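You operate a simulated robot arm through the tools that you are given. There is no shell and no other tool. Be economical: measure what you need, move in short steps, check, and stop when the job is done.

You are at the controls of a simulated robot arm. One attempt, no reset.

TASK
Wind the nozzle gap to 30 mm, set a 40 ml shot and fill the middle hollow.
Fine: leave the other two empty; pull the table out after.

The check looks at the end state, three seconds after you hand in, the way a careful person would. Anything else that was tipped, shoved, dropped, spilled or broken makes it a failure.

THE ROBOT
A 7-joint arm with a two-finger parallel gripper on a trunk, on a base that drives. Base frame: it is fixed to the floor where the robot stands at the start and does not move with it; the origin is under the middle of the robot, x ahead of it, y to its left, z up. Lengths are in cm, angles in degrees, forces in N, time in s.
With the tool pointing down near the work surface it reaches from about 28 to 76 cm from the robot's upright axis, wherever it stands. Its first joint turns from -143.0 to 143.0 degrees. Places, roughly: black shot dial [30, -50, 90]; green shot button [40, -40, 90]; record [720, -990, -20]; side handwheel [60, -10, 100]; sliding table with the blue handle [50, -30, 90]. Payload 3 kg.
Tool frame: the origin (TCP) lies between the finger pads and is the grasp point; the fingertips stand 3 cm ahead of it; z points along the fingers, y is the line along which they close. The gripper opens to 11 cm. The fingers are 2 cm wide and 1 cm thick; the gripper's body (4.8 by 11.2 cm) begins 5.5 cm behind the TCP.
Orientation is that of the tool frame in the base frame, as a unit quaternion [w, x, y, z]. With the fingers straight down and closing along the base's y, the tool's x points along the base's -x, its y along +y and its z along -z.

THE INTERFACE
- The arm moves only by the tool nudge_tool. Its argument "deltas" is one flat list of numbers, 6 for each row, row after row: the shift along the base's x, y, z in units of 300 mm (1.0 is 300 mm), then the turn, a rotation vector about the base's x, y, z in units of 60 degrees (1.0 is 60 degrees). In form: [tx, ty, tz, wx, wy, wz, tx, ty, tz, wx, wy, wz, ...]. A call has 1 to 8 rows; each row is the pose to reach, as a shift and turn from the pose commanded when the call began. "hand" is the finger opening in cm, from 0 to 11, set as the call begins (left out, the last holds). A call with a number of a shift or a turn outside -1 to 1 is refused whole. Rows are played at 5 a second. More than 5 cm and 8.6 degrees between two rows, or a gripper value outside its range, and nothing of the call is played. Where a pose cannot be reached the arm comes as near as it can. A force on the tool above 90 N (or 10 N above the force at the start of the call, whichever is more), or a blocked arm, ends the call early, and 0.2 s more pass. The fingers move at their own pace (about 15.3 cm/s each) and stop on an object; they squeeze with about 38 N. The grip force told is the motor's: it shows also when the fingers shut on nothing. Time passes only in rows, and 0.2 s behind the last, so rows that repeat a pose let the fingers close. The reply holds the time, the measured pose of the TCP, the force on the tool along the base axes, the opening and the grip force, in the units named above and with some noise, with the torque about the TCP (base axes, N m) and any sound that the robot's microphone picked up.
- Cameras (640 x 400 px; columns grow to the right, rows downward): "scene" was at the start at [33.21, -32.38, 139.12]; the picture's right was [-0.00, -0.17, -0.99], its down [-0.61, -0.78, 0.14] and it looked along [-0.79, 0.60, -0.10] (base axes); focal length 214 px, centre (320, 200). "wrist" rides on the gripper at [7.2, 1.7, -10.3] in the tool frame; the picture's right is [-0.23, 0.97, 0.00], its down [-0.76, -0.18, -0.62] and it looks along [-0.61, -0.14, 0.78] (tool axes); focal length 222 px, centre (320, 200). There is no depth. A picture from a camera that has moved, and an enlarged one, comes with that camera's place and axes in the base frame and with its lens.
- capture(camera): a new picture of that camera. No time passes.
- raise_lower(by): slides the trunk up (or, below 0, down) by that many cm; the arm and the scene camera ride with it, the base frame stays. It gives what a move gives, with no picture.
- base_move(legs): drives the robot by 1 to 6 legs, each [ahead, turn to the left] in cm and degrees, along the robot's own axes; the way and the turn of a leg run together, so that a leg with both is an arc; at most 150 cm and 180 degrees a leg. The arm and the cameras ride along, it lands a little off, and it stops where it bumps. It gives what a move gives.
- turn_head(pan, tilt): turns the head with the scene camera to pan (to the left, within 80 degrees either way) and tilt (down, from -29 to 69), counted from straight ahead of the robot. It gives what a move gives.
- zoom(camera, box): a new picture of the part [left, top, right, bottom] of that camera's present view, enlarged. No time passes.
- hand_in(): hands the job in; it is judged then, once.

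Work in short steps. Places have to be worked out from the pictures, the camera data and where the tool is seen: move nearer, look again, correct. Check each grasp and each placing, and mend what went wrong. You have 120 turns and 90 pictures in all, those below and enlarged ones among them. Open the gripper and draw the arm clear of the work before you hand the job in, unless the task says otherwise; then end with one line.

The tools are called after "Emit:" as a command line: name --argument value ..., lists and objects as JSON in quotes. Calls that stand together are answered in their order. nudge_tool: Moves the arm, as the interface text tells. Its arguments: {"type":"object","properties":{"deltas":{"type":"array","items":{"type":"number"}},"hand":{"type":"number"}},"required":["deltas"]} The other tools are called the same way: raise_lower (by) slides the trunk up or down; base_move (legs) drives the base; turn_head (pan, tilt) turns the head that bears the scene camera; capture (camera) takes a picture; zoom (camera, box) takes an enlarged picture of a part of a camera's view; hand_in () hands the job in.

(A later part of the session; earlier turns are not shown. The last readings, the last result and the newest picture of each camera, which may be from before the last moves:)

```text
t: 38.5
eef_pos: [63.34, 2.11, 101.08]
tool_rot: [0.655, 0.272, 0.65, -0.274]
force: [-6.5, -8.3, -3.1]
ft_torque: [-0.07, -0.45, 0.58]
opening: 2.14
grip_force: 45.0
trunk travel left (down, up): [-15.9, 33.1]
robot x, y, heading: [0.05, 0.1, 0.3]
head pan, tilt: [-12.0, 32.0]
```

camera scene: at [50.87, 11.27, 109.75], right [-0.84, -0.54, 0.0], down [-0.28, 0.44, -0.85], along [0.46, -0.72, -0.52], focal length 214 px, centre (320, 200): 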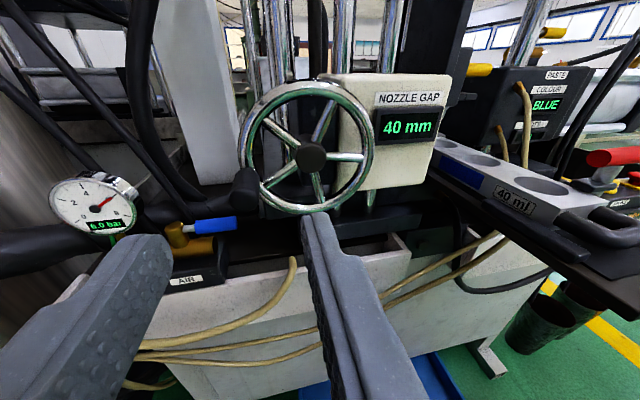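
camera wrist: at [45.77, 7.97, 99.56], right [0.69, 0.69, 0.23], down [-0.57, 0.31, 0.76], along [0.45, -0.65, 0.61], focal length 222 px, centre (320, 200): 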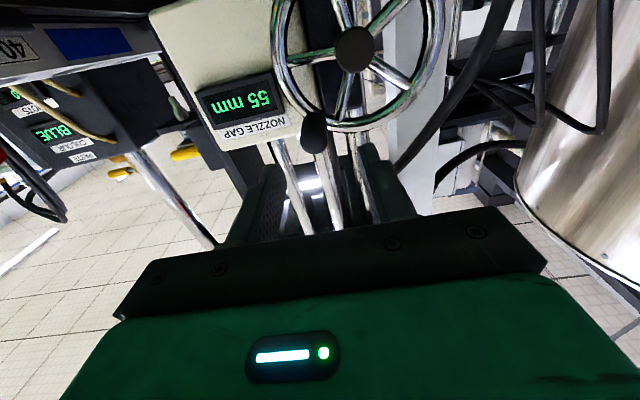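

Turn 10° and look, then a further 10°.

Emit:
nudge_tool --deltas '[-0.005, -0.005, -0.0164, 0, 0, 0, -0.0106, -0.0106, -0.0328, 0, 0, 0, -0.0106, -0.0106, -0.0328, 0, 0, 0]'

Emit:
zoom --camera "scene" --box '[180, 0, 640, 280]'

Emit:
nudge_tool --deltas '[-0.0055, -0.0055, -0.0152, 0, 0, 0, -0.0125, -0.0125, -0.0301, 0, 0, 0, -0.0125, -0.0125, -0.0301, 0, 0, 0]'

Emit:
zoom --camera "scene" --box '[180, 0, 640, 280]'

```text
t: 39.3
eef_pos: [63.26, 1.99, 100.18]
tool_rot: [0.655, 0.27, 0.651, -0.273]
force: [18.6, -5.9, 7.7]
ft_torque: [-0.72, 0.14, 0.46]
opening: 2.15
grip_force: 45.2
trunk travel left (down, up): [-15.9, 33.1]
robot x, y, heading: [0.09, -0.11, 0.1]
head pan, tilt: [-12.0, 32.0]
```

```text
1.39 times, centred on (410, 140) of scene
camera zoom: at [59.15, 3.87, 106.06], right [-0.84, -0.54, 0.0], down [-0.28, 0.44, -0.85], along [0.46, -0.72, -0.52], focal length 298 px, centre (195, 284)
```

zoom: 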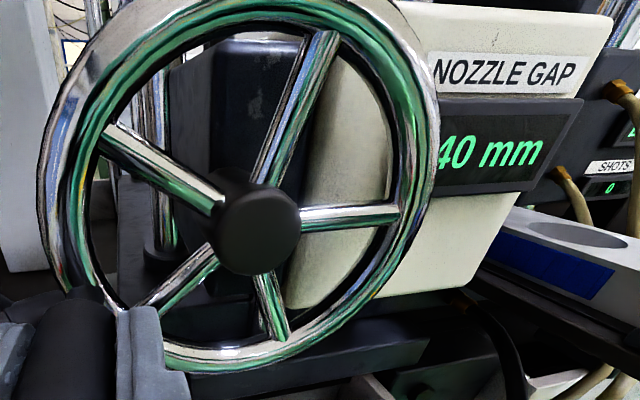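

```text
t: 40.1
eef_pos: [62.93, 1.73, 99.06]
tool_rot: [0.654, 0.269, 0.652, -0.273]
force: [29.1, 7.3, -8.5]
ft_torque: [0.05, 0.5, 0.8]
opening: 2.14
grip_force: 45.4
trunk travel left (down, up): [-15.9, 33.1]
robot x, y, heading: [0.07, 0.34, 0.0]
head pan, tilt: [-12.0, 32.0]
```

```text
1.39 times, centred on (410, 140) of scene
camera zoom: at [58.91, 3.62, 105.02], right [-0.84, -0.54, 0.0], down [-0.29, 0.44, -0.85], along [0.46, -0.71, -0.53], focal length 298 px, centre (195, 284)
```

zoom: 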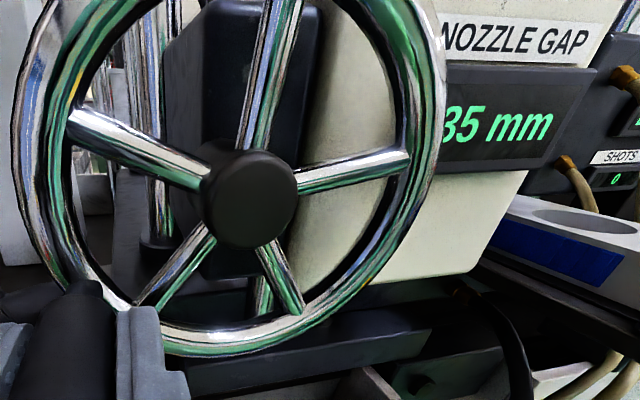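

35 at ≈210°; thresholds are ~45° apart. Move on to 245°.

Emit:
nudge_tool --deltas '[-0.016, -0.016, -0.0267, 0, 0, 0, -0.0351, -0.0351, -0.0489, 0, 0, 0, -0.0566, -0.0566, -0.0662, 0, 0, 0, -0.0566, -0.0566, -0.0662, 0, 0, 0]'

Emit:
capture --camera "scene"

```text
t: 41.0
eef_pos: [61.67, 0.41, 96.41]
tool_rot: [0.648, 0.267, 0.66, -0.269]
force: [38.6, 6.2, -47.1]
ft_torque: [0.65, 1.06, -1.21]
opening: 2.21
grip_force: 44.7
trunk travel left (down, up): [-15.9, 33.1]
robot x, y, heading: [0.26, -0.38, 0.0]
head pan, tilt: [-12.0, 32.0]
stopped in row 4: the force on the tool passed its limit at 92 N (the readings are from after the stop); the commanded pose is now the measured one
```

```text
52 pictures are left
camera scene: at [57.61, 2.24, 102.46], right [-0.83, -0.55, 0.01], down [-0.3, 0.45, -0.84], along [0.46, -0.7, -0.54], focal length 214 px, centre (320, 200)
```

scene: 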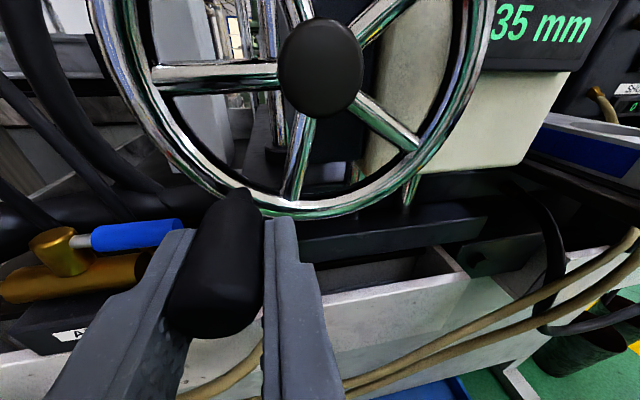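

Still 35 and pressed radially (54 N). The remaining motion is mostly horizontal, so I relax the fingers into a loose fork and push the grip sideways.

Emit:
nudge_tool --deltas '[0, 0, 0, 0, 0, 0, 0, 0, 0, 0, 0, 0]' --hand 3.2

Emit:
nudge_tool --deltas '[-0.01, -0.01, 0, 0, 0, 0, -0.02, -0.02, 0, 0, 0, 0, -0.03, -0.03, 0, 0, 0, 0]'

Emit:
capture --camera "scene"

```text
t: 41.6
eef_pos: [60.8, 0.19, 97.26]
tool_rot: [0.656, 0.268, 0.652, -0.27]
force: [-0.4, -1.1, -0.3]
ft_torque: [0.0, 0.03, 0.0]
opening: 3.2
grip_force: 0.0
trunk travel left (down, up): [-15.9, 33.1]
robot x, y, heading: [0.12, 0.19, 0.5]
head pan, tilt: [-12.0, 32.0]
```

```text
t: 42.4
eef_pos: [59.9, -0.69, 97.2]
tool_rot: [0.655, 0.268, 0.653, -0.27]
force: [3.1, 3.3, -4.4]
ft_torque: [-0.03, 0.01, 0.02]
opening: 3.36
grip_force: 1.4
trunk travel left (down, up): [-15.9, 33.1]
robot x, y, heading: [-0.15, -0.09, 0.2]
head pan, tilt: [-12.0, 32.0]
```

```text
51 pictures are left
camera scene: at [55.84, 1.22, 103.19], right [-0.84, -0.55, 0.0], down [-0.29, 0.44, -0.85], along [0.47, -0.71, -0.53], focal length 214 px, centre (320, 200)
```

scene: 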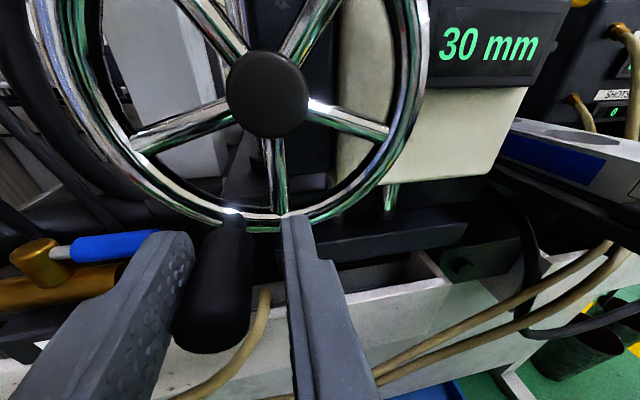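

30 mm now shown, at ~250°. By the rate (45° per 5 mm, and 55 at ≈45°), the band's middle is at ≈270° (grip straight below the hub). Push about 2 cm further.

Emit:
nudge_tool --deltas '[-0.015, -0.015, -0.005, 0, 0, 0, -0.03, -0.03, -0.01, 0, 0, 0, -0.045, -0.045, -0.012, 0, 0, 0]'

Emit:
nudge_tool --deltas '[0.008, 0.008, 0, 0, 0, 0, -0.032, 0.048, 0, 0, 0, 0, -0.082, 0.098, 0, 0, 0, 0, -0.132, 0.148, 0, 0, 0, 0, -0.182, 0.198, 0.0, 0, 0, 0, -0.232, 0.248, 0.1, 0, 0, 0]'

Emit:
turn_head --pan 0 --tilt 25

Emit:
capture --camera "scene"

```text
t: 43.2
eef_pos: [58.58, -2.1, 96.93]
tool_rot: [0.655, 0.268, 0.653, -0.27]
force: [1.7, -0.5, 1.8]
ft_torque: [0.01, -0.04, -0.03]
opening: 3.3
grip_force: 0.5
trunk travel left (down, up): [-15.9, 33.1]
robot x, y, heading: [-0.18, 0.23, 0.2]
head pan, tilt: [-12.0, 32.0]
```

```text
t: 44.6
eef_pos: [51.8, 5.35, 100.07]
tool_rot: [0.655, 0.268, 0.653, -0.27]
force: [-0.2, 0.0, 0.8]
ft_torque: [0.0, 0.02, -0.02]
opening: 3.21
grip_force: 0.1
trunk travel left (down, up): [-15.9, 33.1]
robot x, y, heading: [0.26, 0.15, 0.1]
head pan, tilt: [-12.0, 32.0]
```

```text
t: 45.4
eef_pos: [51.72, 5.4, 100.04]
tool_rot: [0.655, 0.269, 0.653, -0.27]
force: [0.5, -0.2, 0.4]
ft_torque: [0.03, 0.02, 0.0]
opening: 3.22
grip_force: 0.1
trunk travel left (down, up): [-15.9, 33.1]
robot x, y, heading: [-0.16, 0.36, 0.3]
head pan, tilt: [0.0, 25.0]
```

```text
50 pictures are left
camera scene: at [49.24, 8.18, 107.11], right [-0.7, -0.71, 0.0], down [-0.3, 0.3, -0.91], along [0.64, -0.64, -0.42], focal length 214 px, centre (320, 200)
```

scene: 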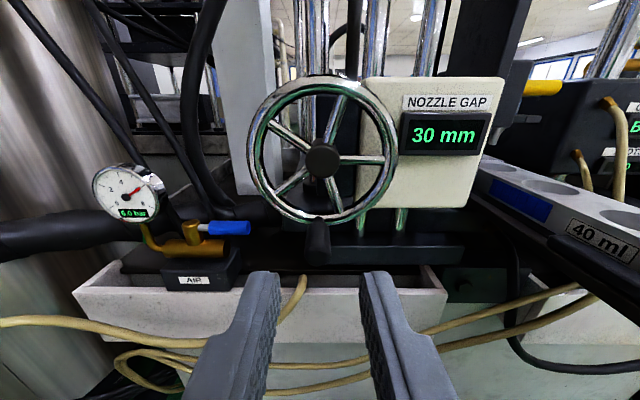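

Gap is 30 mm with the grip straight below the hub: mid-band. Next the dial: I withdraw up and back, pitching the tool 45° down.

Emit:
nudge_tool --deltas '[-0.1, -0.05, 0.08, 0.066, 0.066, 0, -0.2, -0.12, 0.16, 0.133, 0.133, 0, -0.3, -0.2, 0.24, 0.2, 0.2, 0, -0.4, -0.28, 0.32, 0.265, 0.265, 0, -0.5, -0.36, 0.4, 0.33, 0.33, 0, -0.6, -0.44, 0.46, 0.4, 0.4, 0, -0.7, -0.52, 0.5, 0.465, 0.465, 0, -0.8, -0.6, 0.5, 0.53, 0.53, 0]'

Emit:
nudge_tool --deltas '[-0.05, -0.13, 0, 0, 0, 0, -0.1, -0.26, 0, 0, 0, 0, -0.13, -0.4, 0, 0, 0, 0, -0.16, -0.54, 0, 0, 0, 0]'

Emit:
capture --camera "scene"

```text
t: 47.1
eef_pos: [27.4, -12.82, 115.0]
tool_rot: [0.355, 0.352, 0.854, -0.143]
force: [0.4, -0.1, -0.4]
ft_torque: [0.02, 0.01, -0.01]
opening: 3.21
grip_force: 0.1
trunk travel left (down, up): [-15.9, 33.1]
robot x, y, heading: [-0.13, -0.05, 0.2]
head pan, tilt: [0.0, 25.0]
```

```text
t: 48.1
eef_pos: [22.87, -28.84, 115.06]
tool_rot: [0.356, 0.352, 0.853, -0.145]
force: [-0.2, 1.5, 0.5]
ft_torque: [-0.05, 0.03, -0.03]
opening: 3.16
grip_force: 0.1
trunk travel left (down, up): [-15.9, 33.1]
robot x, y, heading: [-0.41, 0.21, 0.1]
head pan, tilt: [0.0, 25.0]
```

```text
49 pictures are left
camera scene: at [24.67, -30.33, 122.86], right [-0.7, -0.71, 0.0], down [-0.66, 0.66, -0.35], along [0.25, -0.24, -0.94], focal length 214 px, centre (320, 200)
```

scene: 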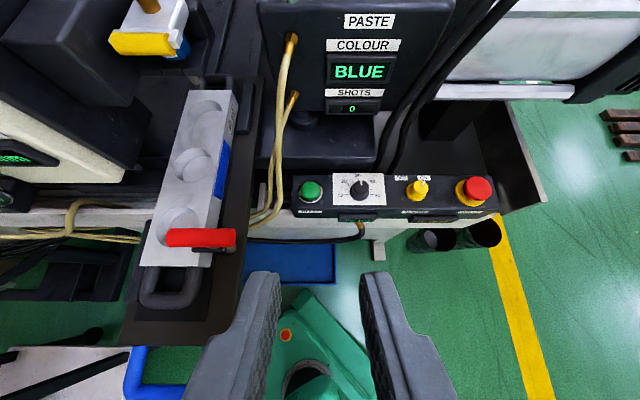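

Great view of the panel. Zoom in.

Emit:
zoom --camera "scene" --box '[270, 150, 510, 250]'

Emit:
zoom --camera "scene" --box '[90, 0, 390, 280]'

```text
2.67 times, centred on (390, 200) of scene
camera zoom: at [24.67, -30.33, 122.86], right [-0.7, -0.71, 0.0], down [-0.66, 0.66, -0.35], along [0.25, -0.24, -0.94], focal length 572 px, centre (133, 200)
```

zoom: 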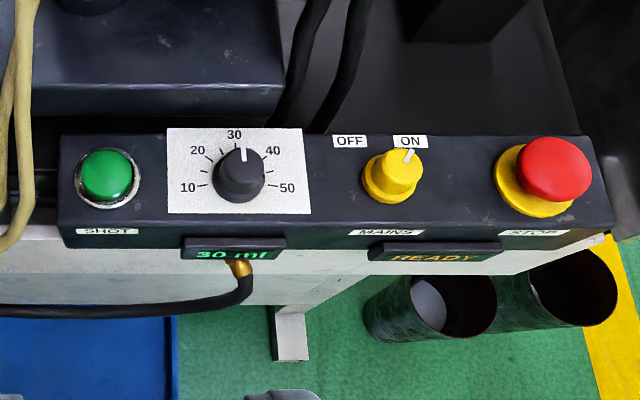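

```text
1.43 times, centred on (240, 140) of scene
camera zoom: at [24.67, -30.33, 122.86], right [-0.7, -0.71, 0.0], down [-0.66, 0.66, -0.35], along [0.25, -0.24, -0.94], focal length 306 px, centre (434, 286)
```

zoom: 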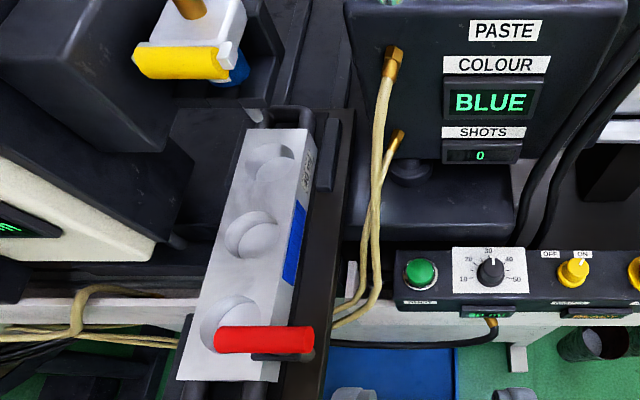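

Display reads 30 ml, with 45° per 10 ml: I need 45° clockwise. Dial centre ≈[30,-45,88]. I go to a pre-pose above it with pitch 65°, hand 6 cm.

Emit:
nudge_tool --deltas '[0.03, -0.08, -0.08, 0.04, 0.04, 0, 0.06, -0.16, -0.16, 0.08, 0.08, 0, 0.09, -0.24, -0.24, 0.12, 0.12, 0, 0.11, -0.32, -0.3, 0.16, 0.16, 0, 0.14, -0.39, -0.36, 0.2, 0.2, 0, 0.165, -0.467, -0.43, 0.236, 0.236, 0]' --hand 6

Emit:
turn_head --pan 0 --tilt 38

Emit:
capture --camera "scene"

Emit:
capture --camera "wrist"

```text
t: 49.5
eef_pos: [27.9, -42.94, 102.09]
tool_rot: [0.203, 0.373, 0.902, -0.081]
force: [-0.5, 1.7, 0.0]
ft_torque: [-0.03, 0.0, -0.01]
opening: 6.0
grip_force: 0.0
trunk travel left (down, up): [-15.9, 33.1]
robot x, y, heading: [0.31, -0.07, 0.1]
head pan, tilt: [0.0, 25.0]
```

```text
t: 50.3
eef_pos: [27.92, -42.96, 102.06]
tool_rot: [0.203, 0.372, 0.902, -0.081]
force: [0.3, -0.1, 0.1]
ft_torque: [0.04, 0.01, -0.02]
opening: 5.98
grip_force: 0.0
trunk travel left (down, up): [-15.9, 33.1]
robot x, y, heading: [-0.06, -0.13, 0.3]
head pan, tilt: [0.0, 38.0]
```

```text
46 pictures are left
camera scene: at [29.93, -44.67, 108.23], right [-0.71, -0.71, 0.0], down [-0.69, 0.69, 0.22], along [-0.15, 0.16, -0.98], focal length 214 px, centre (320, 200)
```

scene: 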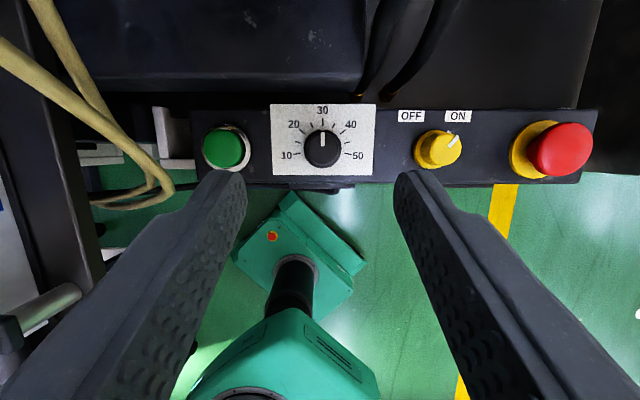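

```text
45 pictures are left
camera wrist: at [21.4, -34.0, 108.19], right [0.83, 0.55, 0.1], down [0.17, -0.43, 0.89], along [0.53, -0.72, -0.45], focal length 222 px, centre (320, 200)
```

wrist: 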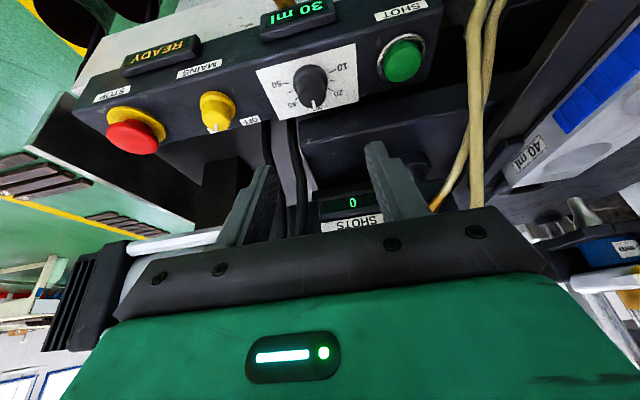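

Knob centre ≈(30.07,-45.0), mid-height z≈88.8. I descend to just above it, with +22° yaw so that the 45° turn is symmetric.

Emit:
nudge_tool --deltas '[0.008, -0.012, -0.06, 0, 0, 0.09, 0.016, -0.025, -0.13, 0, 0, 0.18, 0.024, -0.038, -0.2, 0, 0, 0.27, 0.033, -0.051, -0.27, 0, 0, 0.367]'

Emit:
capture --camera "scene"

Emit:
capture --camera "wrist"

```text
t: 51.3
eef_pos: [28.71, -44.32, 93.97]
tool_rot: [0.213, 0.193, 0.957, -0.04]
force: [-0.1, 0.8, 0.7]
ft_torque: [-0.03, 0.0, -0.03]
opening: 6.01
grip_force: 0.2
trunk travel left (down, up): [-15.9, 33.1]
robot x, y, heading: [0.18, 0.27, 0.1]
head pan, tilt: [0.0, 38.0]
```

```text
44 pictures are left
camera scene: at [31.33, -45.27, 100.16], right [-0.39, -0.92, 0.0], down [-0.9, 0.38, 0.22], along [-0.2, 0.09, -0.97], focal length 214 px, centre (320, 200)
```

scene: 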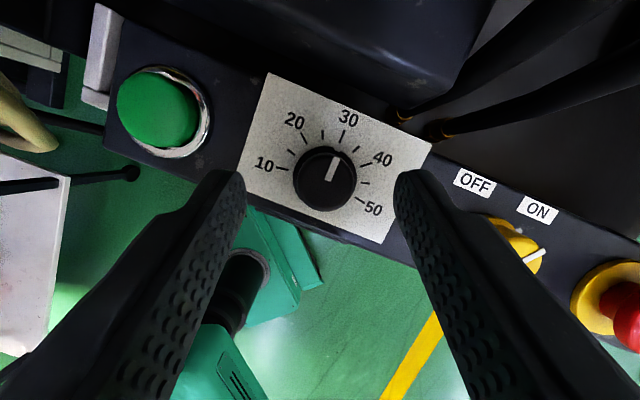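

```text
43 pictures are left
camera wrist: at [19.38, -38.55, 100.13], right [0.57, 0.82, 0.1], down [0.32, -0.33, 0.89], along [0.76, -0.47, -0.45], focal length 222 px, centre (320, 200)
```

wrist: 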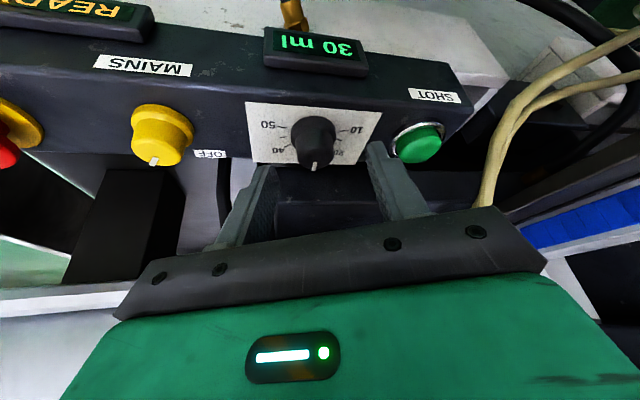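

Centred. Descend 2.6 cm and close gently on the knob.

Emit:
nudge_tool --deltas '[0.003, -0.002, -0.043, 0, 0, 0, 0.006, -0.004, -0.085, 0, 0, 0]'

Emit:
nudge_tool --deltas '[0, 0, 0, 0, 0, 0, 0, 0, 0, 0, 0, 0, 0, 0, 0, 0, 0, 0]' --hand 2

Emit:
capture --camera "scene"

```text
t: 51.9
eef_pos: [28.84, -44.63, 91.72]
tool_rot: [0.216, 0.193, 0.956, -0.043]
force: [0.9, -1.4, 23.8]
ft_torque: [-0.2, -0.06, 0.35]
opening: 5.94
grip_force: 0.0
trunk travel left (down, up): [-15.9, 33.1]
robot x, y, heading: [0.15, 0.05, 0.3]
head pan, tilt: [0.0, 38.0]
```

```text
t: 52.7
eef_pos: [28.77, -44.56, 91.52]
tool_rot: [0.216, 0.196, 0.956, -0.044]
force: [-9.2, -18.8, 47.9]
ft_torque: [-0.89, 0.26, -0.36]
opening: 3.31
grip_force: 12.9
trunk travel left (down, up): [-15.9, 33.1]
robot x, y, heading: [0.1, -0.04, 0.4]
head pan, tilt: [0.0, 38.0]
```

```text
42 pictures are left
camera scene: at [31.32, -45.42, 97.83], right [-0.39, -0.92, 0.0], down [-0.9, 0.38, 0.22], along [-0.2, 0.08, -0.98], focal length 214 px, centre (320, 200)
```

scene: 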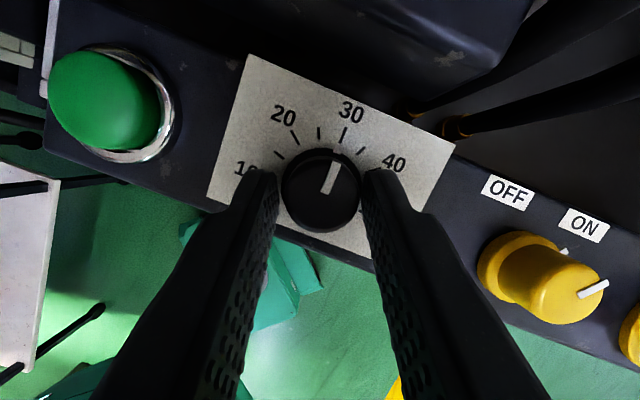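

The tips press on the panel (48 N). Open, rise 0.6 cm and close again.

Emit:
nudge_tool --deltas '[0, 0, 0.01, 0, 0, 0, 0.002, -0.001, 0.025, 0, 0, 0]' --hand 4.5

Emit:
nudge_tool --deltas '[0, 0, 0, 0, 0, 0, 0, 0, 0, 0, 0, 0, 0, 0, 0, 0, 0, 0]' --hand 2

```text
t: 53.3
eef_pos: [28.93, -44.34, 92.03]
tool_rot: [0.213, 0.193, 0.957, -0.039]
force: [-0.8, -0.4, 0.4]
ft_torque: [0.0, -0.02, 0.0]
opening: 4.5
grip_force: 0.2
trunk travel left (down, up): [-15.9, 33.1]
robot x, y, heading: [0.1, -0.21, 0.1]
head pan, tilt: [0.0, 38.0]
```

```text
t: 54.1
eef_pos: [28.79, -44.71, 92.02]
tool_rot: [0.213, 0.194, 0.957, -0.04]
force: [-14.5, -25.9, -19.7]
ft_torque: [-0.6, 0.64, -0.3]
opening: 3.05
grip_force: 45.5
trunk travel left (down, up): [-15.9, 33.1]
robot x, y, heading: [0.16, -0.02, 0.2]
head pan, tilt: [0.0, 38.0]
```

Knob held (3.05 cm, 45 N). Rotate 45° clockwise about it.

Emit:
nudge_tool --deltas '[-0.001, -0.003, 0, 0, 0, -0.125, 0.002, -0.001, 0, 0, 0, -0.25, 0.006, 0.0035, 0, 0, 0, -0.375, 0.0105, 0.007, 0, 0, 0, -0.5, 0.0155, 0.0098, 0, 0, 0, -0.625, 0.02, 0.0123, 0, 0, 0, -0.75, 0.02, 0.0123, 0, 0, 0, -0.75]'

Emit:
capture --camera "wrist"

Emit:
capture --camera "scene"

```text
t: 55.7
eef_pos: [29.33, -44.08, 92.15]
tool_rot: [0.182, 0.546, 0.809, -0.119]
force: [-31.0, -10.5, -12.6]
ft_torque: [-0.28, 0.91, -0.36]
opening: 2.98
grip_force: 44.7
trunk travel left (down, up): [-15.9, 33.1]
robot x, y, heading: [-0.46, 0.3, 0.2]
head pan, tilt: [0.0, 38.0]
```

```text
41 pictures are left
camera wrist: at [26.89, -33.3, 98.28], right [0.98, 0.17, 0.1], down [-0.01, -0.46, 0.89], along [0.2, -0.87, -0.45], focal length 222 px, centre (320, 200)
```

wrist: 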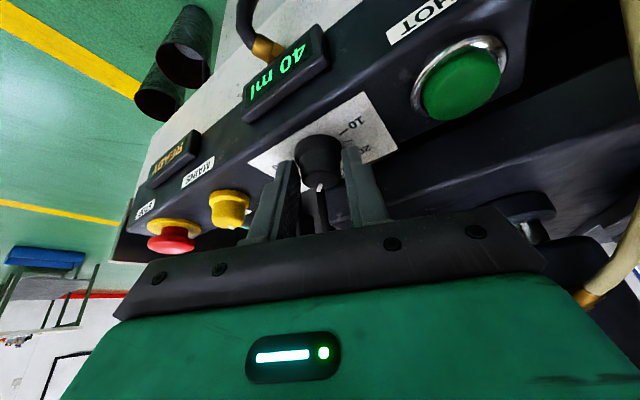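

```text
40 pictures are left
camera scene: at [30.53, -46.41, 98.29], right [-0.93, -0.38, 0.0], down [-0.37, 0.9, 0.22], along [-0.08, 0.21, -0.97], focal length 214 px, centre (320, 200)
```

scene: 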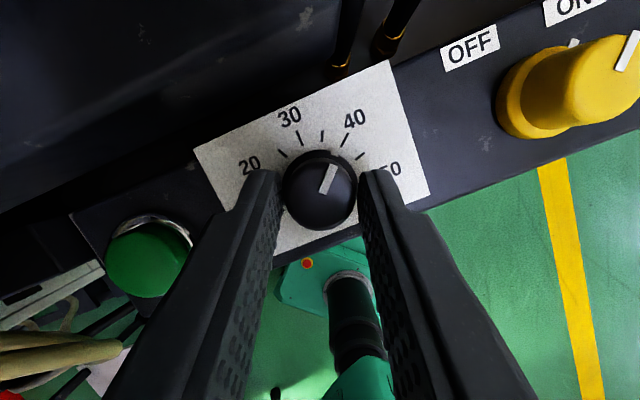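

40 ml is set. Release, rise, and undo some yaw; then go on to the table handle.

Emit:
nudge_tool --deltas '[0, 0, 0, 0, 0, 0, 0, 0, 0, 0, 0, 0, -0.005, 0.012, 0.08, 0, 0, 0, -0.01, 0.025, 0.2, 0, 0, 0.1, -0.06, 0.12, 0.33, 0, 0, 0.2, -0.1, 0.26, 0.45, 0, 0, 0.3, -0.12, 0.4, 0.5, 0, 0, 0.38]' --hand 5

Emit:
turn_head --pan 0 --tilt 25

Emit:
capture --camera "scene"

```text
refused: row 5 steps farther than a row can; nothing moved
```

```text
t: 56.5
eef_pos: [29.5, -44.11, 92.18]
tool_rot: [0.182, 0.545, 0.81, -0.119]
force: [-36.0, -8.0, -16.9]
ft_torque: [0.02, 1.09, -0.39]
opening: 3.0
grip_force: 45.5
trunk travel left (down, up): [-15.9, 33.1]
robot x, y, heading: [0.23, -0.27, 0.2]
head pan, tilt: [0.0, 25.0]
```

```text
39 pictures are left
camera scene: at [31.31, -48.34, 98.62], right [-0.93, -0.38, -0.01], down [-0.38, 0.93, 0.0], along [0.01, 0.0, -1.0], focal length 214 px, centre (320, 200)
```

scene: 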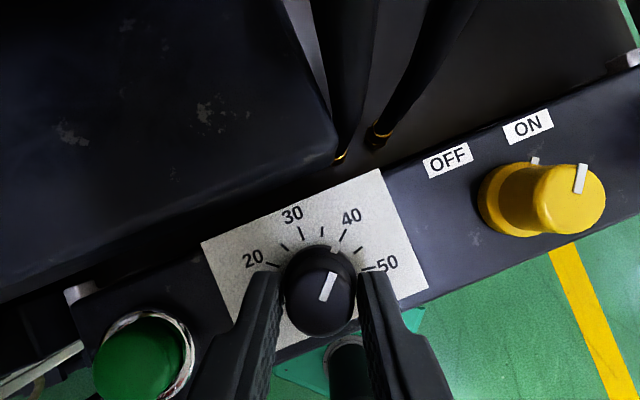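

The refused call moved nothing. Same motion in smaller steps.

Emit:
nudge_tool --deltas '[0, 0, 0, 0, 0, 0, 0, 0, 0, 0, 0, 0, -0.005, 0.012, 0.08, 0, 0, 0, -0.01, 0.025, 0.2, 0, 0, 0.1, -0.03, 0.1, 0.3, 0, 0, 0.2, -0.06, 0.2, 0.4, 0, 0, 0.3, -0.1, 0.33, 0.46, 0, 0, 0.38]' --hand 5

Emit:
capture --camera "scene"

```text
t: 58.0
eef_pos: [26.49, -34.08, 106.17]
tool_rot: [0.202, 0.373, 0.902, -0.082]
force: [-0.2, -0.6, 0.3]
ft_torque: [0.03, 0.03, 0.05]
opening: 5.01
grip_force: 0.0
trunk travel left (down, up): [-15.9, 33.1]
robot x, y, heading: [-0.35, -0.25, 0.3]
head pan, tilt: [0.0, 25.0]
```

```text
38 pictures are left
camera scene: at [30.12, -37.18, 112.64], right [-0.71, -0.71, 0.0], down [-0.71, 0.71, 0.0], along [0.0, 0.0, -1.0], focal length 214 px, centre (320, 200)
```

scene: 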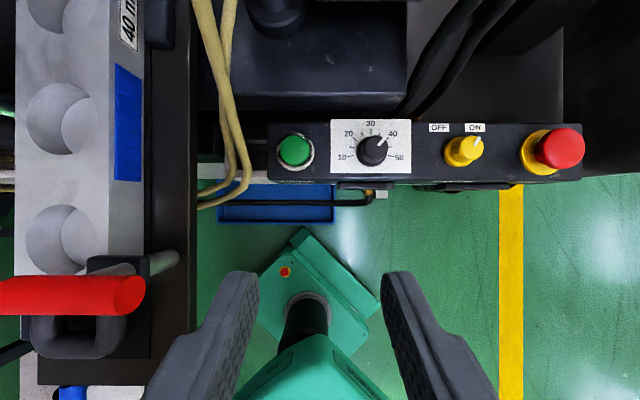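

Dial stays at 40. For the table handle I want a vertical tool closing along the slide, and more room: raise, make the tool vertical, then drive back 20 cm.

Emit:
nudge_tool --deltas '[0, 0, 0.1, 0.07, 0.07, 0, 0, 0, 0.2, 0.14, 0.14, 0, 0, 0, 0.3, 0.21, 0.21, 0, 0, 0, 0.4, 0.295, 0.295, 0]'

Emit:
nudge_tool --deltas '[0.02, 0.1, 0, 0, 0, 0.14, 0.04, 0.2, 0, 0, 0, 0.28, 0.05, 0.3, 0, 0, 0, 0.42, 0.06, 0.4, 0, 0, 0, 0.56, 0.07, 0.5, 0, 0, 0, 0.7, 0.08, 0.6, 0, 0, 0, 0.84, 0.1, 0.7, 0, 0, 0, 0.98]'

Emit:
nudge_tool --deltas '[0, 0, 0, 0, 0, 0.13, 0, 0, 0, 0, 0, 0.26, 0, 0, 0, 0, 0, 0.39, 0, 0, 0, 0, 0, 0.52]'

Emit:
base_move --legs '[[-20, 0]]'

Emit:
capture --camera "scene"

```text
t: 59.0
eef_pos: [26.7, -34.12, 118.14]
tool_rot: [0.002, 0.384, 0.923, 0.001]
force: [0.0, 0.6, 0.0]
ft_torque: [-0.04, -0.02, 0.02]
opening: 5.03
grip_force: 0.0
trunk travel left (down, up): [-15.9, 33.1]
robot x, y, heading: [0.32, -0.13, 0.3]
head pan, tilt: [0.0, 25.0]
```

```text
t: 60.6
eef_pos: [29.55, -13.18, 117.91]
tool_rot: [0.001, -0.119, 0.993, 0.002]
force: [-0.5, 0.0, 1.4]
ft_torque: [0.03, -0.03, -0.02]
opening: 4.98
grip_force: 0.0
trunk travel left (down, up): [-15.9, 33.1]
robot x, y, heading: [-0.01, 0.03, 0.4]
head pan, tilt: [0.0, 25.0]
```

```text
t: 61.6
eef_pos: [29.47, -13.18, 118.07]
tool_rot: [0.001, -0.383, 0.924, 0.002]
force: [-0.1, 1.0, -0.2]
ft_torque: [0.0, -0.01, -0.01]
opening: 5.01
grip_force: 0.0
trunk travel left (down, up): [-15.9, 33.1]
robot x, y, heading: [-0.14, -0.04, 0.2]
head pan, tilt: [0.0, 25.0]
```

```text
t: 63.3
eef_pos: [9.24, -13.19, 117.96]
tool_rot: [0.0, -0.383, 0.924, 0.002]
force: [0.1, 0.3, -0.1]
ft_torque: [0.03, 0.0, -0.02]
opening: 4.99
grip_force: 0.0
trunk travel left (down, up): [-15.9, 33.1]
robot x, y, heading: [-20.24, -0.37, 0.4]
head pan, tilt: [0.0, 25.0]
```

```text
37 pictures are left
camera scene: at [14.43, -8.11, 121.88], right [0.71, -0.71, 0.0], down [-0.64, -0.64, 0.42], along [-0.3, -0.29, -0.91], focal length 214 px, centre (320, 200)
```

scene: 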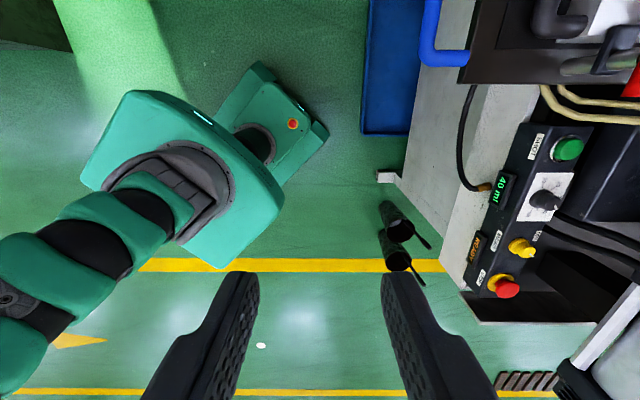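

Display 40 ml confirmed. Now move above the handle at about [28,-10] and look.

Emit:
nudge_tool --deltas '[0.12, 0.02, 0, 0, 0, 0, 0.25, 0.04, 0, 0, 0, 0, 0.37, 0.06, 0, 0, 0, 0, 0.5, 0.08, 0, 0, 0, 0, 0.62, 0.1, -0.1, 0, 0, 0, 0.62, 0.1, -0.2, 0, 0, 0]'

Emit:
turn_head --pan 0 --tilt 20

Emit:
capture --camera "scene"

Emit:
capture --camera "wrist"

```text
t: 64.7
eef_pos: [27.75, -10.15, 111.76]
tool_rot: [0.001, -0.383, 0.924, 0.002]
force: [0.1, 0.0, 0.6]
ft_torque: [0.0, 0.0, 0.0]
opening: 5.01
grip_force: 0.1
trunk travel left (down, up): [-15.9, 33.1]
robot x, y, heading: [-20.04, 0.19, 0.4]
head pan, tilt: [0.0, 25.0]
```

```text
t: 65.3
eef_pos: [27.66, -10.23, 111.93]
tool_rot: [0.001, -0.382, 0.924, 0.002]
force: [0.5, 0.1, -0.7]
ft_torque: [0.02, 0.02, 0.01]
opening: 5.01
grip_force: 0.0
trunk travel left (down, up): [-15.9, 33.1]
robot x, y, heading: [-20.37, 0.36, 0.4]
head pan, tilt: [0.0, 20.0]
```

```text
36 pictures are left
camera scene: at [33.49, -4.65, 115.65], right [0.71, -0.71, 0.0], down [-0.66, -0.67, 0.34], along [-0.24, -0.24, -0.94], focal length 214 px, centre (320, 200)
```

scene: 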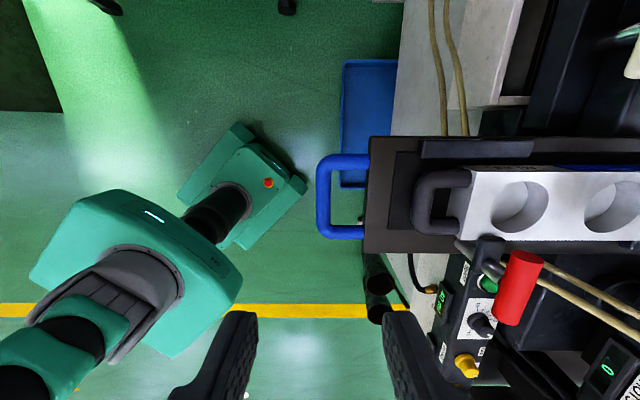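

```text
35 pictures are left
camera wrist: at [21.57, -14.18, 122.0], right [-0.53, 0.85, 0.0], down [0.67, 0.41, 0.62], along [0.53, 0.33, -0.78], focal length 222 px, centre (320, 200)
```

wrist: 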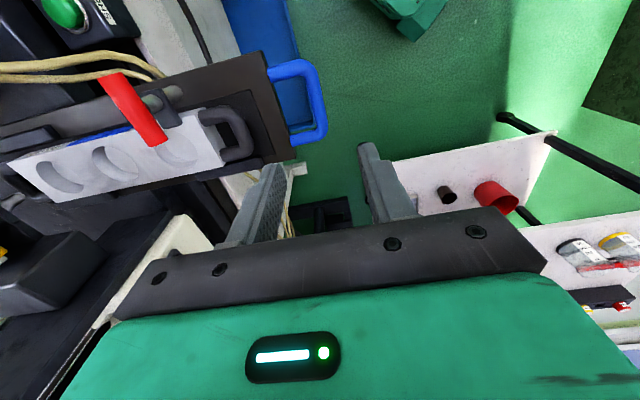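

Handle bar: s≈27.3, q≈12.6, z≈92.4. Lower straight onto it with the hand at 4 cm.

Emit:
turn_head --pan 0 --tilt 40

Emit:
nudge_tool --deltas '[0.018, -0.005, -0.13, 0, 0, 0, 0.018, -0.005, -0.26, 0, 0, 0, 0.018, -0.005, -0.39, 0, 0, 0, 0.018, -0.005, -0.46, 0, 0, 0]' --hand 4.4

Emit:
capture --camera "scene"

Emit:
capture --camera "wrist"

```text
t: 66.2
eef_pos: [27.63, -10.26, 111.86]
tool_rot: [0.002, -0.381, 0.925, 0.003]
force: [-0.1, -0.9, 0.0]
ft_torque: [-0.01, 0.02, -0.02]
opening: 5.01
grip_force: 0.1
trunk travel left (down, up): [-15.9, 33.1]
robot x, y, heading: [-20.38, -0.02, 0.3]
head pan, tilt: [0.0, 40.0]
```

```text
t: 67.2
eef_pos: [28.43, -10.33, 98.19]
tool_rot: [0.0, -0.382, 0.924, 0.002]
force: [-0.5, 0.4, 0.8]
ft_torque: [0.0, -0.01, -0.01]
opening: 4.39
grip_force: 0.2
trunk travel left (down, up): [-15.9, 33.1]
robot x, y, heading: [-20.12, -0.24, 0.4]
head pan, tilt: [0.0, 40.0]
```

```text
34 pictures are left
camera scene: at [31.97, -6.96, 102.76], right [0.71, -0.71, 0.0], down [-0.54, -0.54, 0.64], along [-0.46, -0.45, -0.77], focal length 214 px, centre (320, 200)
```

scene: 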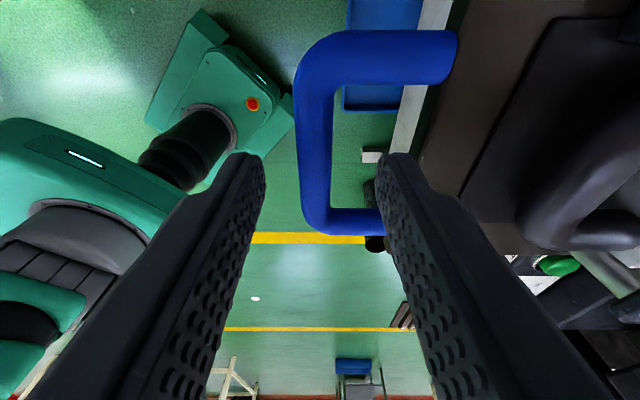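

```text
33 pictures are left
camera wrist: at [22.27, -14.27, 108.32], right [-0.53, 0.85, 0.0], down [0.67, 0.41, 0.62], along [0.53, 0.33, -0.78], focal length 222 px, centre (320, 200)
```

wrist: 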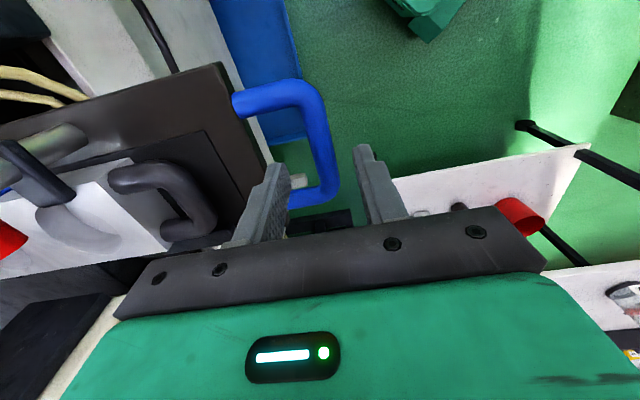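

Aligned: the bar lies between the fingers. Lower 5.6 cm and close.

Emit:
nudge_tool --deltas '[0, 0.005, -0.06, 0, 0, 0, 0, 0.008, -0.12, 0, 0, 0, 0, 0.008, -0.187, 0, 0, 0]'

Emit:
nudge_tool --deltas '[0, 0, 0, 0, 0, 0, 0, 0, 0, 0, 0, 0, 0, 0, 0, 0, 0, 0]' --hand 0.6

```text
t: 68.0
eef_pos: [28.47, -10.06, 92.49]
tool_rot: [0.0, -0.382, 0.924, 0.003]
force: [0.6, 0.1, 0.1]
ft_torque: [0.0, 0.02, 0.01]
opening: 4.37
grip_force: 0.1
trunk travel left (down, up): [-15.9, 33.1]
robot x, y, heading: [-20.49, 0.15, 0.2]
head pan, tilt: [0.0, 40.0]
```

```text
t: 68.8
eef_pos: [28.5, -10.15, 92.45]
tool_rot: [0.0, -0.383, 0.924, 0.003]
force: [-2.9, -1.9, -6.1]
ft_torque: [-0.1, 0.11, 0.96]
opening: 1.54
grip_force: 45.4
trunk travel left (down, up): [-15.9, 33.1]
robot x, y, heading: [-20.57, -0.18, 0.3]
head pan, tilt: [0.0, 40.0]
```

Handle held. Push 5 cm along the slide and watch the force.

Emit:
nudge_tool --deltas '[0.024, -0.024, 0, 0, 0, 0, 0.047, -0.047, 0, 0, 0, 0, 0.07, -0.07, 0, 0, 0, 0, 0.094, -0.094, 0, 0, 0, 0, 0.118, -0.118, 0, 0, 0, 0, 0.118, -0.118, 0, 0, 0, 0]'

Emit:
capture --camera "wrist"

```text
t: 70.2
eef_pos: [31.93, -13.72, 92.51]
tool_rot: [-0.001, -0.382, 0.924, 0.002]
force: [-9.8, -8.9, -21.1]
ft_torque: [0.62, -0.54, 0.91]
opening: 1.58
grip_force: 44.9
trunk travel left (down, up): [-15.9, 33.1]
robot x, y, heading: [-20.11, -0.15, 0.2]
head pan, tilt: [0.0, 40.0]
```

```text
32 pictures are left
camera wrist: at [25.81, -17.59, 102.71], right [-0.53, 0.85, 0.01], down [0.67, 0.41, 0.62], along [0.53, 0.33, -0.78], focal length 222 px, centre (320, 200)
```

wrist: 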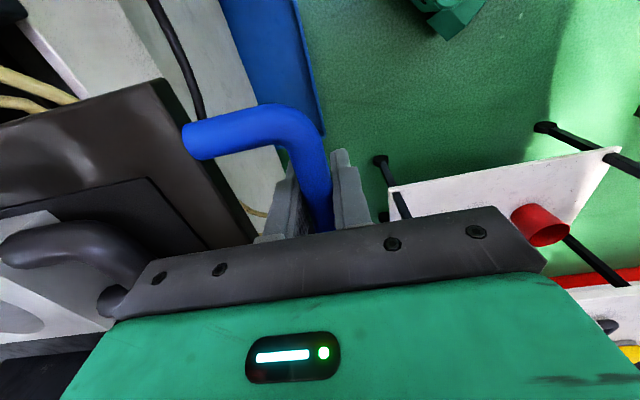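

Slides easily. Another 5 cm.

Emit:
nudge_tool --deltas '[0.024, -0.024, 0, 0, 0, 0, 0.047, -0.047, 0, 0, 0, 0, 0.07, -0.07, 0, 0, 0, 0, 0.094, -0.094, 0, 0, 0, 0, 0.118, -0.118, 0, 0, 0, 0, 0.118, -0.118, 0, 0, 0, 0]'

Emit:
turn_head --pan -50 --tilt -20

Emit:
capture --camera "scene"

```text
t: 71.5
eef_pos: [35.56, -17.1, 92.63]
tool_rot: [0.001, -0.382, 0.924, 0.001]
force: [-2.8, -6.6, -4.0]
ft_torque: [0.06, -0.03, 0.9]
opening: 1.6
grip_force: 45.3
trunk travel left (down, up): [-15.9, 33.1]
robot x, y, heading: [-20.42, 0.11, 0.4]
head pan, tilt: [0.0, 40.0]
```

```text
t: 72.8
eef_pos: [35.47, -17.03, 92.63]
tool_rot: [0.001, -0.383, 0.924, 0.002]
force: [2.1, -2.3, 12.4]
ft_torque: [0.24, -0.22, 0.91]
opening: 1.59
grip_force: 44.5
trunk travel left (down, up): [-15.9, 33.1]
robot x, y, heading: [-20.33, -0.14, 0.5]
head pan, tilt: [-50.0, -20.0]
```

```text
31 pictures are left
camera scene: at [49.69, -11.26, 100.9], right [0.45, -0.46, 0.76], down [-0.48, -0.85, -0.22], along [0.75, -0.27, -0.61], focal length 214 px, centre (320, 200)
```

scene: 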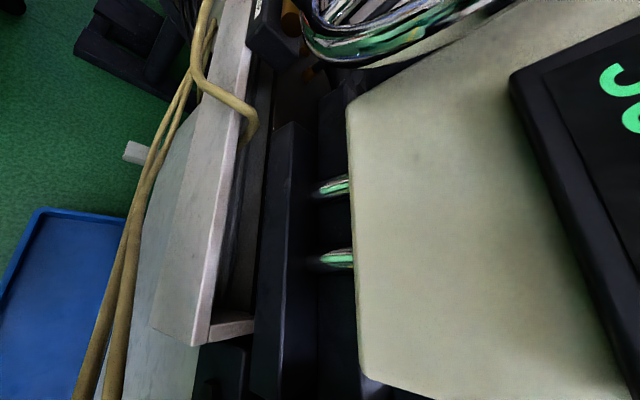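

The head came close to the beige box; turn it back at once. Then release, rise and look from above.

Emit:
turn_head --pan 0 --tilt 30

Emit:
nudge_tool --deltas '[0, 0, 0, 0, 0, 0, 0, 0, 0.0, 0, 0, 0, 0, 0, 0.1, 0, 0, 0, 0, 0, 0.22, 0, 0, 0, -0.04, 0.04, 0.35, 0, 0, 0, -0.09, 0.09, 0.48, 0, 0, 0, -0.14, 0.14, 0.6, 0, 0, 0]' --hand 4.4

Emit:
turn_head --pan -60 --tilt 5

Emit:
capture --camera "scene"

```text
t: 74.0
eef_pos: [35.47, -16.98, 92.61]
tool_rot: [0.001, -0.382, 0.924, 0.002]
force: [5.2, 0.2, 18.8]
ft_torque: [0.1, -0.05, 0.91]
opening: 1.57
grip_force: 44.9
trunk travel left (down, up): [-15.9, 33.1]
robot x, y, heading: [-20.13, -0.15, 0.4]
head pan, tilt: [0.0, 30.0]
```

```text
t: 75.6
eef_pos: [31.24, -12.92, 110.82]
tool_rot: [0.001, -0.382, 0.924, 0.002]
force: [0.2, -0.7, 0.3]
ft_torque: [0.04, 0.05, 0.0]
opening: 4.4
grip_force: 0.2
trunk travel left (down, up): [-15.9, 33.1]
robot x, y, heading: [-20.16, 0.04, 0.0]
head pan, tilt: [0.0, 30.0]
```

```text
t: 76.9
eef_pos: [31.31, -12.97, 110.9]
tool_rot: [0.0, -0.381, 0.924, 0.002]
force: [-0.1, -0.2, 0.1]
ft_torque: [0.02, 0.02, 0.03]
opening: 4.41
grip_force: 0.1
trunk travel left (down, up): [-15.9, 33.1]
robot x, y, heading: [-20.17, 0.03, 0.2]
head pan, tilt: [-60.0, 5.0]
```

```text
30 pictures are left
camera scene: at [44.37, -11.18, 119.32], right [0.35, -0.36, 0.86], down [-0.76, -0.65, 0.04], along [0.55, -0.67, -0.5], focal length 214 px, centre (320, 200)
```

scene: 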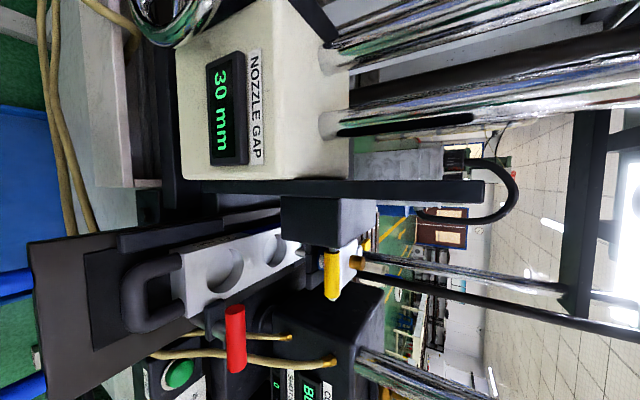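

Emit:
zoom --camera "scene" --box '[180, 190, 400, 330]'

```text
2.86 times, centred on (290, 260) of scene
camera zoom: at [44.37, -11.18, 119.32], right [0.35, -0.36, 0.86], down [-0.76, -0.65, 0.04], along [0.55, -0.67, -0.5], focal length 613 px, centre (406, 29)
```

zoom: 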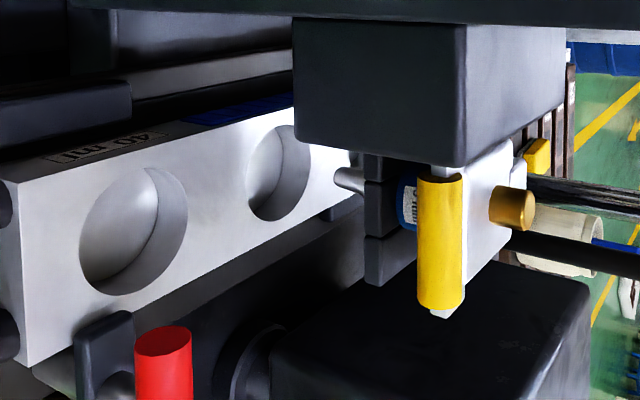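

Nozzle tip s≈63.8–64, hollow 2 s≈63.0: about 0.9 cm more is needed. I go back down on the handle, grip and push 0.9 cm.

Emit:
turn_head --pan 0 --tilt 40

Emit:
nudge_tool --deltas '[0.05, -0.05, -0.12, 0, 0, 0, 0.1, -0.1, -0.25, 0, 0, 0, 0.14, -0.14, -0.37, 0, 0, 0, 0.14, -0.14, -0.48, 0, 0, 0, 0.14, -0.14, -0.6, 0, 0, 0]'

Emit:
nudge_tool --deltas '[0, 0, 0, 0, 0, 0, 0, 0, 0, 0, 0, 0, 0, 0, 0, 0, 0, 0]' --hand 0.6

Emit:
nudge_tool --deltas '[0.01, -0.01, 0, 0, 0, 0, 0.021, -0.021, 0, 0, 0, 0, 0.021, -0.021, 0, 0, 0, 0]'

```text
t: 78.2
eef_pos: [31.32, -12.92, 110.77]
tool_rot: [0.0, -0.382, 0.924, 0.002]
force: [0.0, -0.2, -0.2]
ft_torque: [-0.01, -0.01, 0.01]
opening: 4.41
grip_force: 0.0
trunk travel left (down, up): [-15.9, 33.1]
robot x, y, heading: [-20.24, 0.01, 0.6]
head pan, tilt: [0.0, 40.0]
```

```text
t: 79.4
eef_pos: [35.56, -17.24, 92.72]
tool_rot: [0.002, -0.382, 0.924, 0.003]
force: [0.0, -0.5, 0.6]
ft_torque: [-0.04, -0.02, 0.0]
opening: 4.41
grip_force: 0.0
trunk travel left (down, up): [-15.9, 33.1]
robot x, y, heading: [-20.5, -0.35, 0.5]
head pan, tilt: [0.0, 40.0]
```

```text
t: 80.2
eef_pos: [35.55, -17.29, 92.74]
tool_rot: [0.0, -0.383, 0.924, 0.002]
force: [-1.3, 1.5, -0.2]
ft_torque: [0.08, -0.07, 0.96]
opening: 1.55
grip_force: 45.4
trunk travel left (down, up): [-15.9, 33.1]
robot x, y, heading: [-19.97, -0.21, 0.4]
head pan, tilt: [0.0, 40.0]
```

```text
t: 81.0
eef_pos: [36.16, -17.87, 92.59]
tool_rot: [0.002, -0.384, 0.924, 0.001]
force: [1.6, 3.9, 19.9]
ft_torque: [-0.74, 0.66, 0.99]
opening: 1.56
grip_force: 44.5
trunk travel left (down, up): [-15.9, 33.1]
robot x, y, heading: [-19.92, -0.41, 0.1]
head pan, tilt: [0.0, 40.0]
```

Travel is 10.9 cm. Release, rise, then yaw back to face the machine and move near the button, from where I can view the nozzle from the right.

Emit:
nudge_tool --deltas '[0, 0, 0, 0, 0, 0, 0, 0, 0.0, 0, 0, 0, 0, 0, 0.1, 0, 0, 0, 0, 0, 0.22, 0, 0, 0, -0.06, 0.06, 0.35, 0, 0, 0, -0.14, 0.14, 0.45, 0, 0, 0, -0.22, 0.22, 0.55, 0, 0, 0, -0.3, 0.3, 0.65, 0, 0, 0]' --hand 4.4

Emit:
nudge_tool --deltas '[0, -0.05, 0, 0, 0, -0.13, 0, -0.1, 0, 0, 0, -0.26, 0, -0.15, 0, 0, 0, -0.39, 0, -0.2, 0, 0, 0, -0.52, 0, -0.3, 0, 0, 0, -0.65, 0, -0.4, 0, 0, 0, -0.78, 0, -0.5, 0, 0, 0, -0.89, 0, -0.6, 0, 0, 0, -1]' --hand 0

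Emit:
nudge_tool --deltas '[0, -0.05, 0, 0, 0, -0.12, 0, -0.1, 0, 0, 0, -0.25, 0, -0.12, 0, 0, 0, -0.37, 0, -0.13, 0, 0, 0, -0.5]'

Emit:
nudge_tool --deltas '[0, 0, 0, -0.08, -0.08, 0, 0, 0, 0, -0.16, -0.16, 0, 0, 0, 0, -0.24, -0.24, 0, 0, 0, 0, -0.32, -0.32, 0, 0, 0, 0, -0.38, -0.38, 0]'

Emit:
turn_head --pan 0 --tilt 20

Emit:
capture --camera "scene"

```text
t: 82.8
eef_pos: [26.92, -8.73, 112.27]
tool_rot: [0.0, -0.383, 0.924, 0.003]
force: [-0.6, -0.5, -0.9]
ft_torque: [0.05, 0.07, -0.02]
opening: 4.4
grip_force: 0.0
trunk travel left (down, up): [-15.9, 33.1]
robot x, y, heading: [-20.45, 0.2, 0.3]
head pan, tilt: [0.0, 40.0]
```

```text
t: 84.6
eef_pos: [26.96, -26.78, 112.17]
tool_rot: [0.001, 0.131, 0.991, 0.001]
force: [0.0, 0.8, 1.2]
ft_torque: [-0.02, -0.01, 0.01]
opening: 0.01
grip_force: 37.4
trunk travel left (down, up): [-15.9, 33.1]
robot x, y, heading: [-20.24, 0.16, 0.3]
head pan, tilt: [0.0, 40.0]
```

```text
t: 85.6
eef_pos: [27.03, -30.74, 112.05]
tool_rot: [0.002, 0.385, 0.923, 0.001]
force: [0.1, -0.5, 0.4]
ft_torque: [-0.02, 0.0, 0.0]
opening: 0.0
grip_force: 36.9
trunk travel left (down, up): [-15.9, 33.1]
robot x, y, heading: [-20.3, -0.14, 0.4]
head pan, tilt: [0.0, 40.0]
```

```text
t: 86.8
eef_pos: [27.13, -30.76, 112.18]
tool_rot: [0.26, 0.368, 0.886, -0.105]
force: [-0.8, -0.5, -0.6]
ft_torque: [-0.04, 0.01, 0.01]
opening: 0.01
grip_force: 37.7
trunk travel left (down, up): [-15.9, 33.1]
robot x, y, heading: [-20.4, -0.07, 0.3]
head pan, tilt: [0.0, 40.0]
```

```text
t: 87.7
eef_pos: [27.12, -30.7, 112.2]
tool_rot: [0.258, 0.367, 0.887, -0.105]
force: [0.4, -1.1, -0.4]
ft_torque: [-0.01, -0.01, 0.02]
opening: 0.0
grip_force: 37.8
trunk travel left (down, up): [-15.9, 33.1]
robot x, y, heading: [-19.94, -0.22, 0.3]
head pan, tilt: [0.0, 20.0]
```

```text
28 pictures are left
camera scene: at [30.57, -33.79, 119.55], right [-0.71, -0.71, 0.0], down [-0.69, 0.69, -0.21], along [0.15, -0.15, -0.98], focal length 214 px, centre (320, 200)
```

scene: 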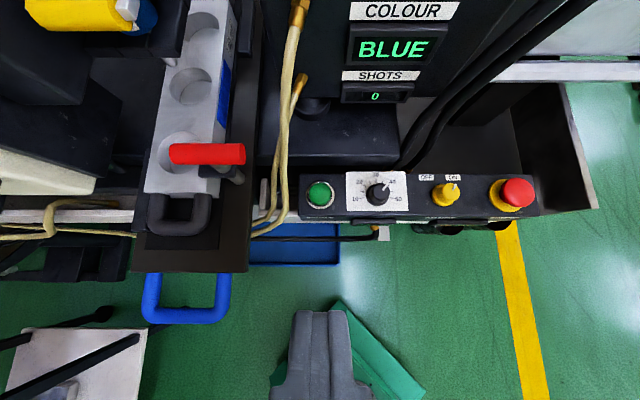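

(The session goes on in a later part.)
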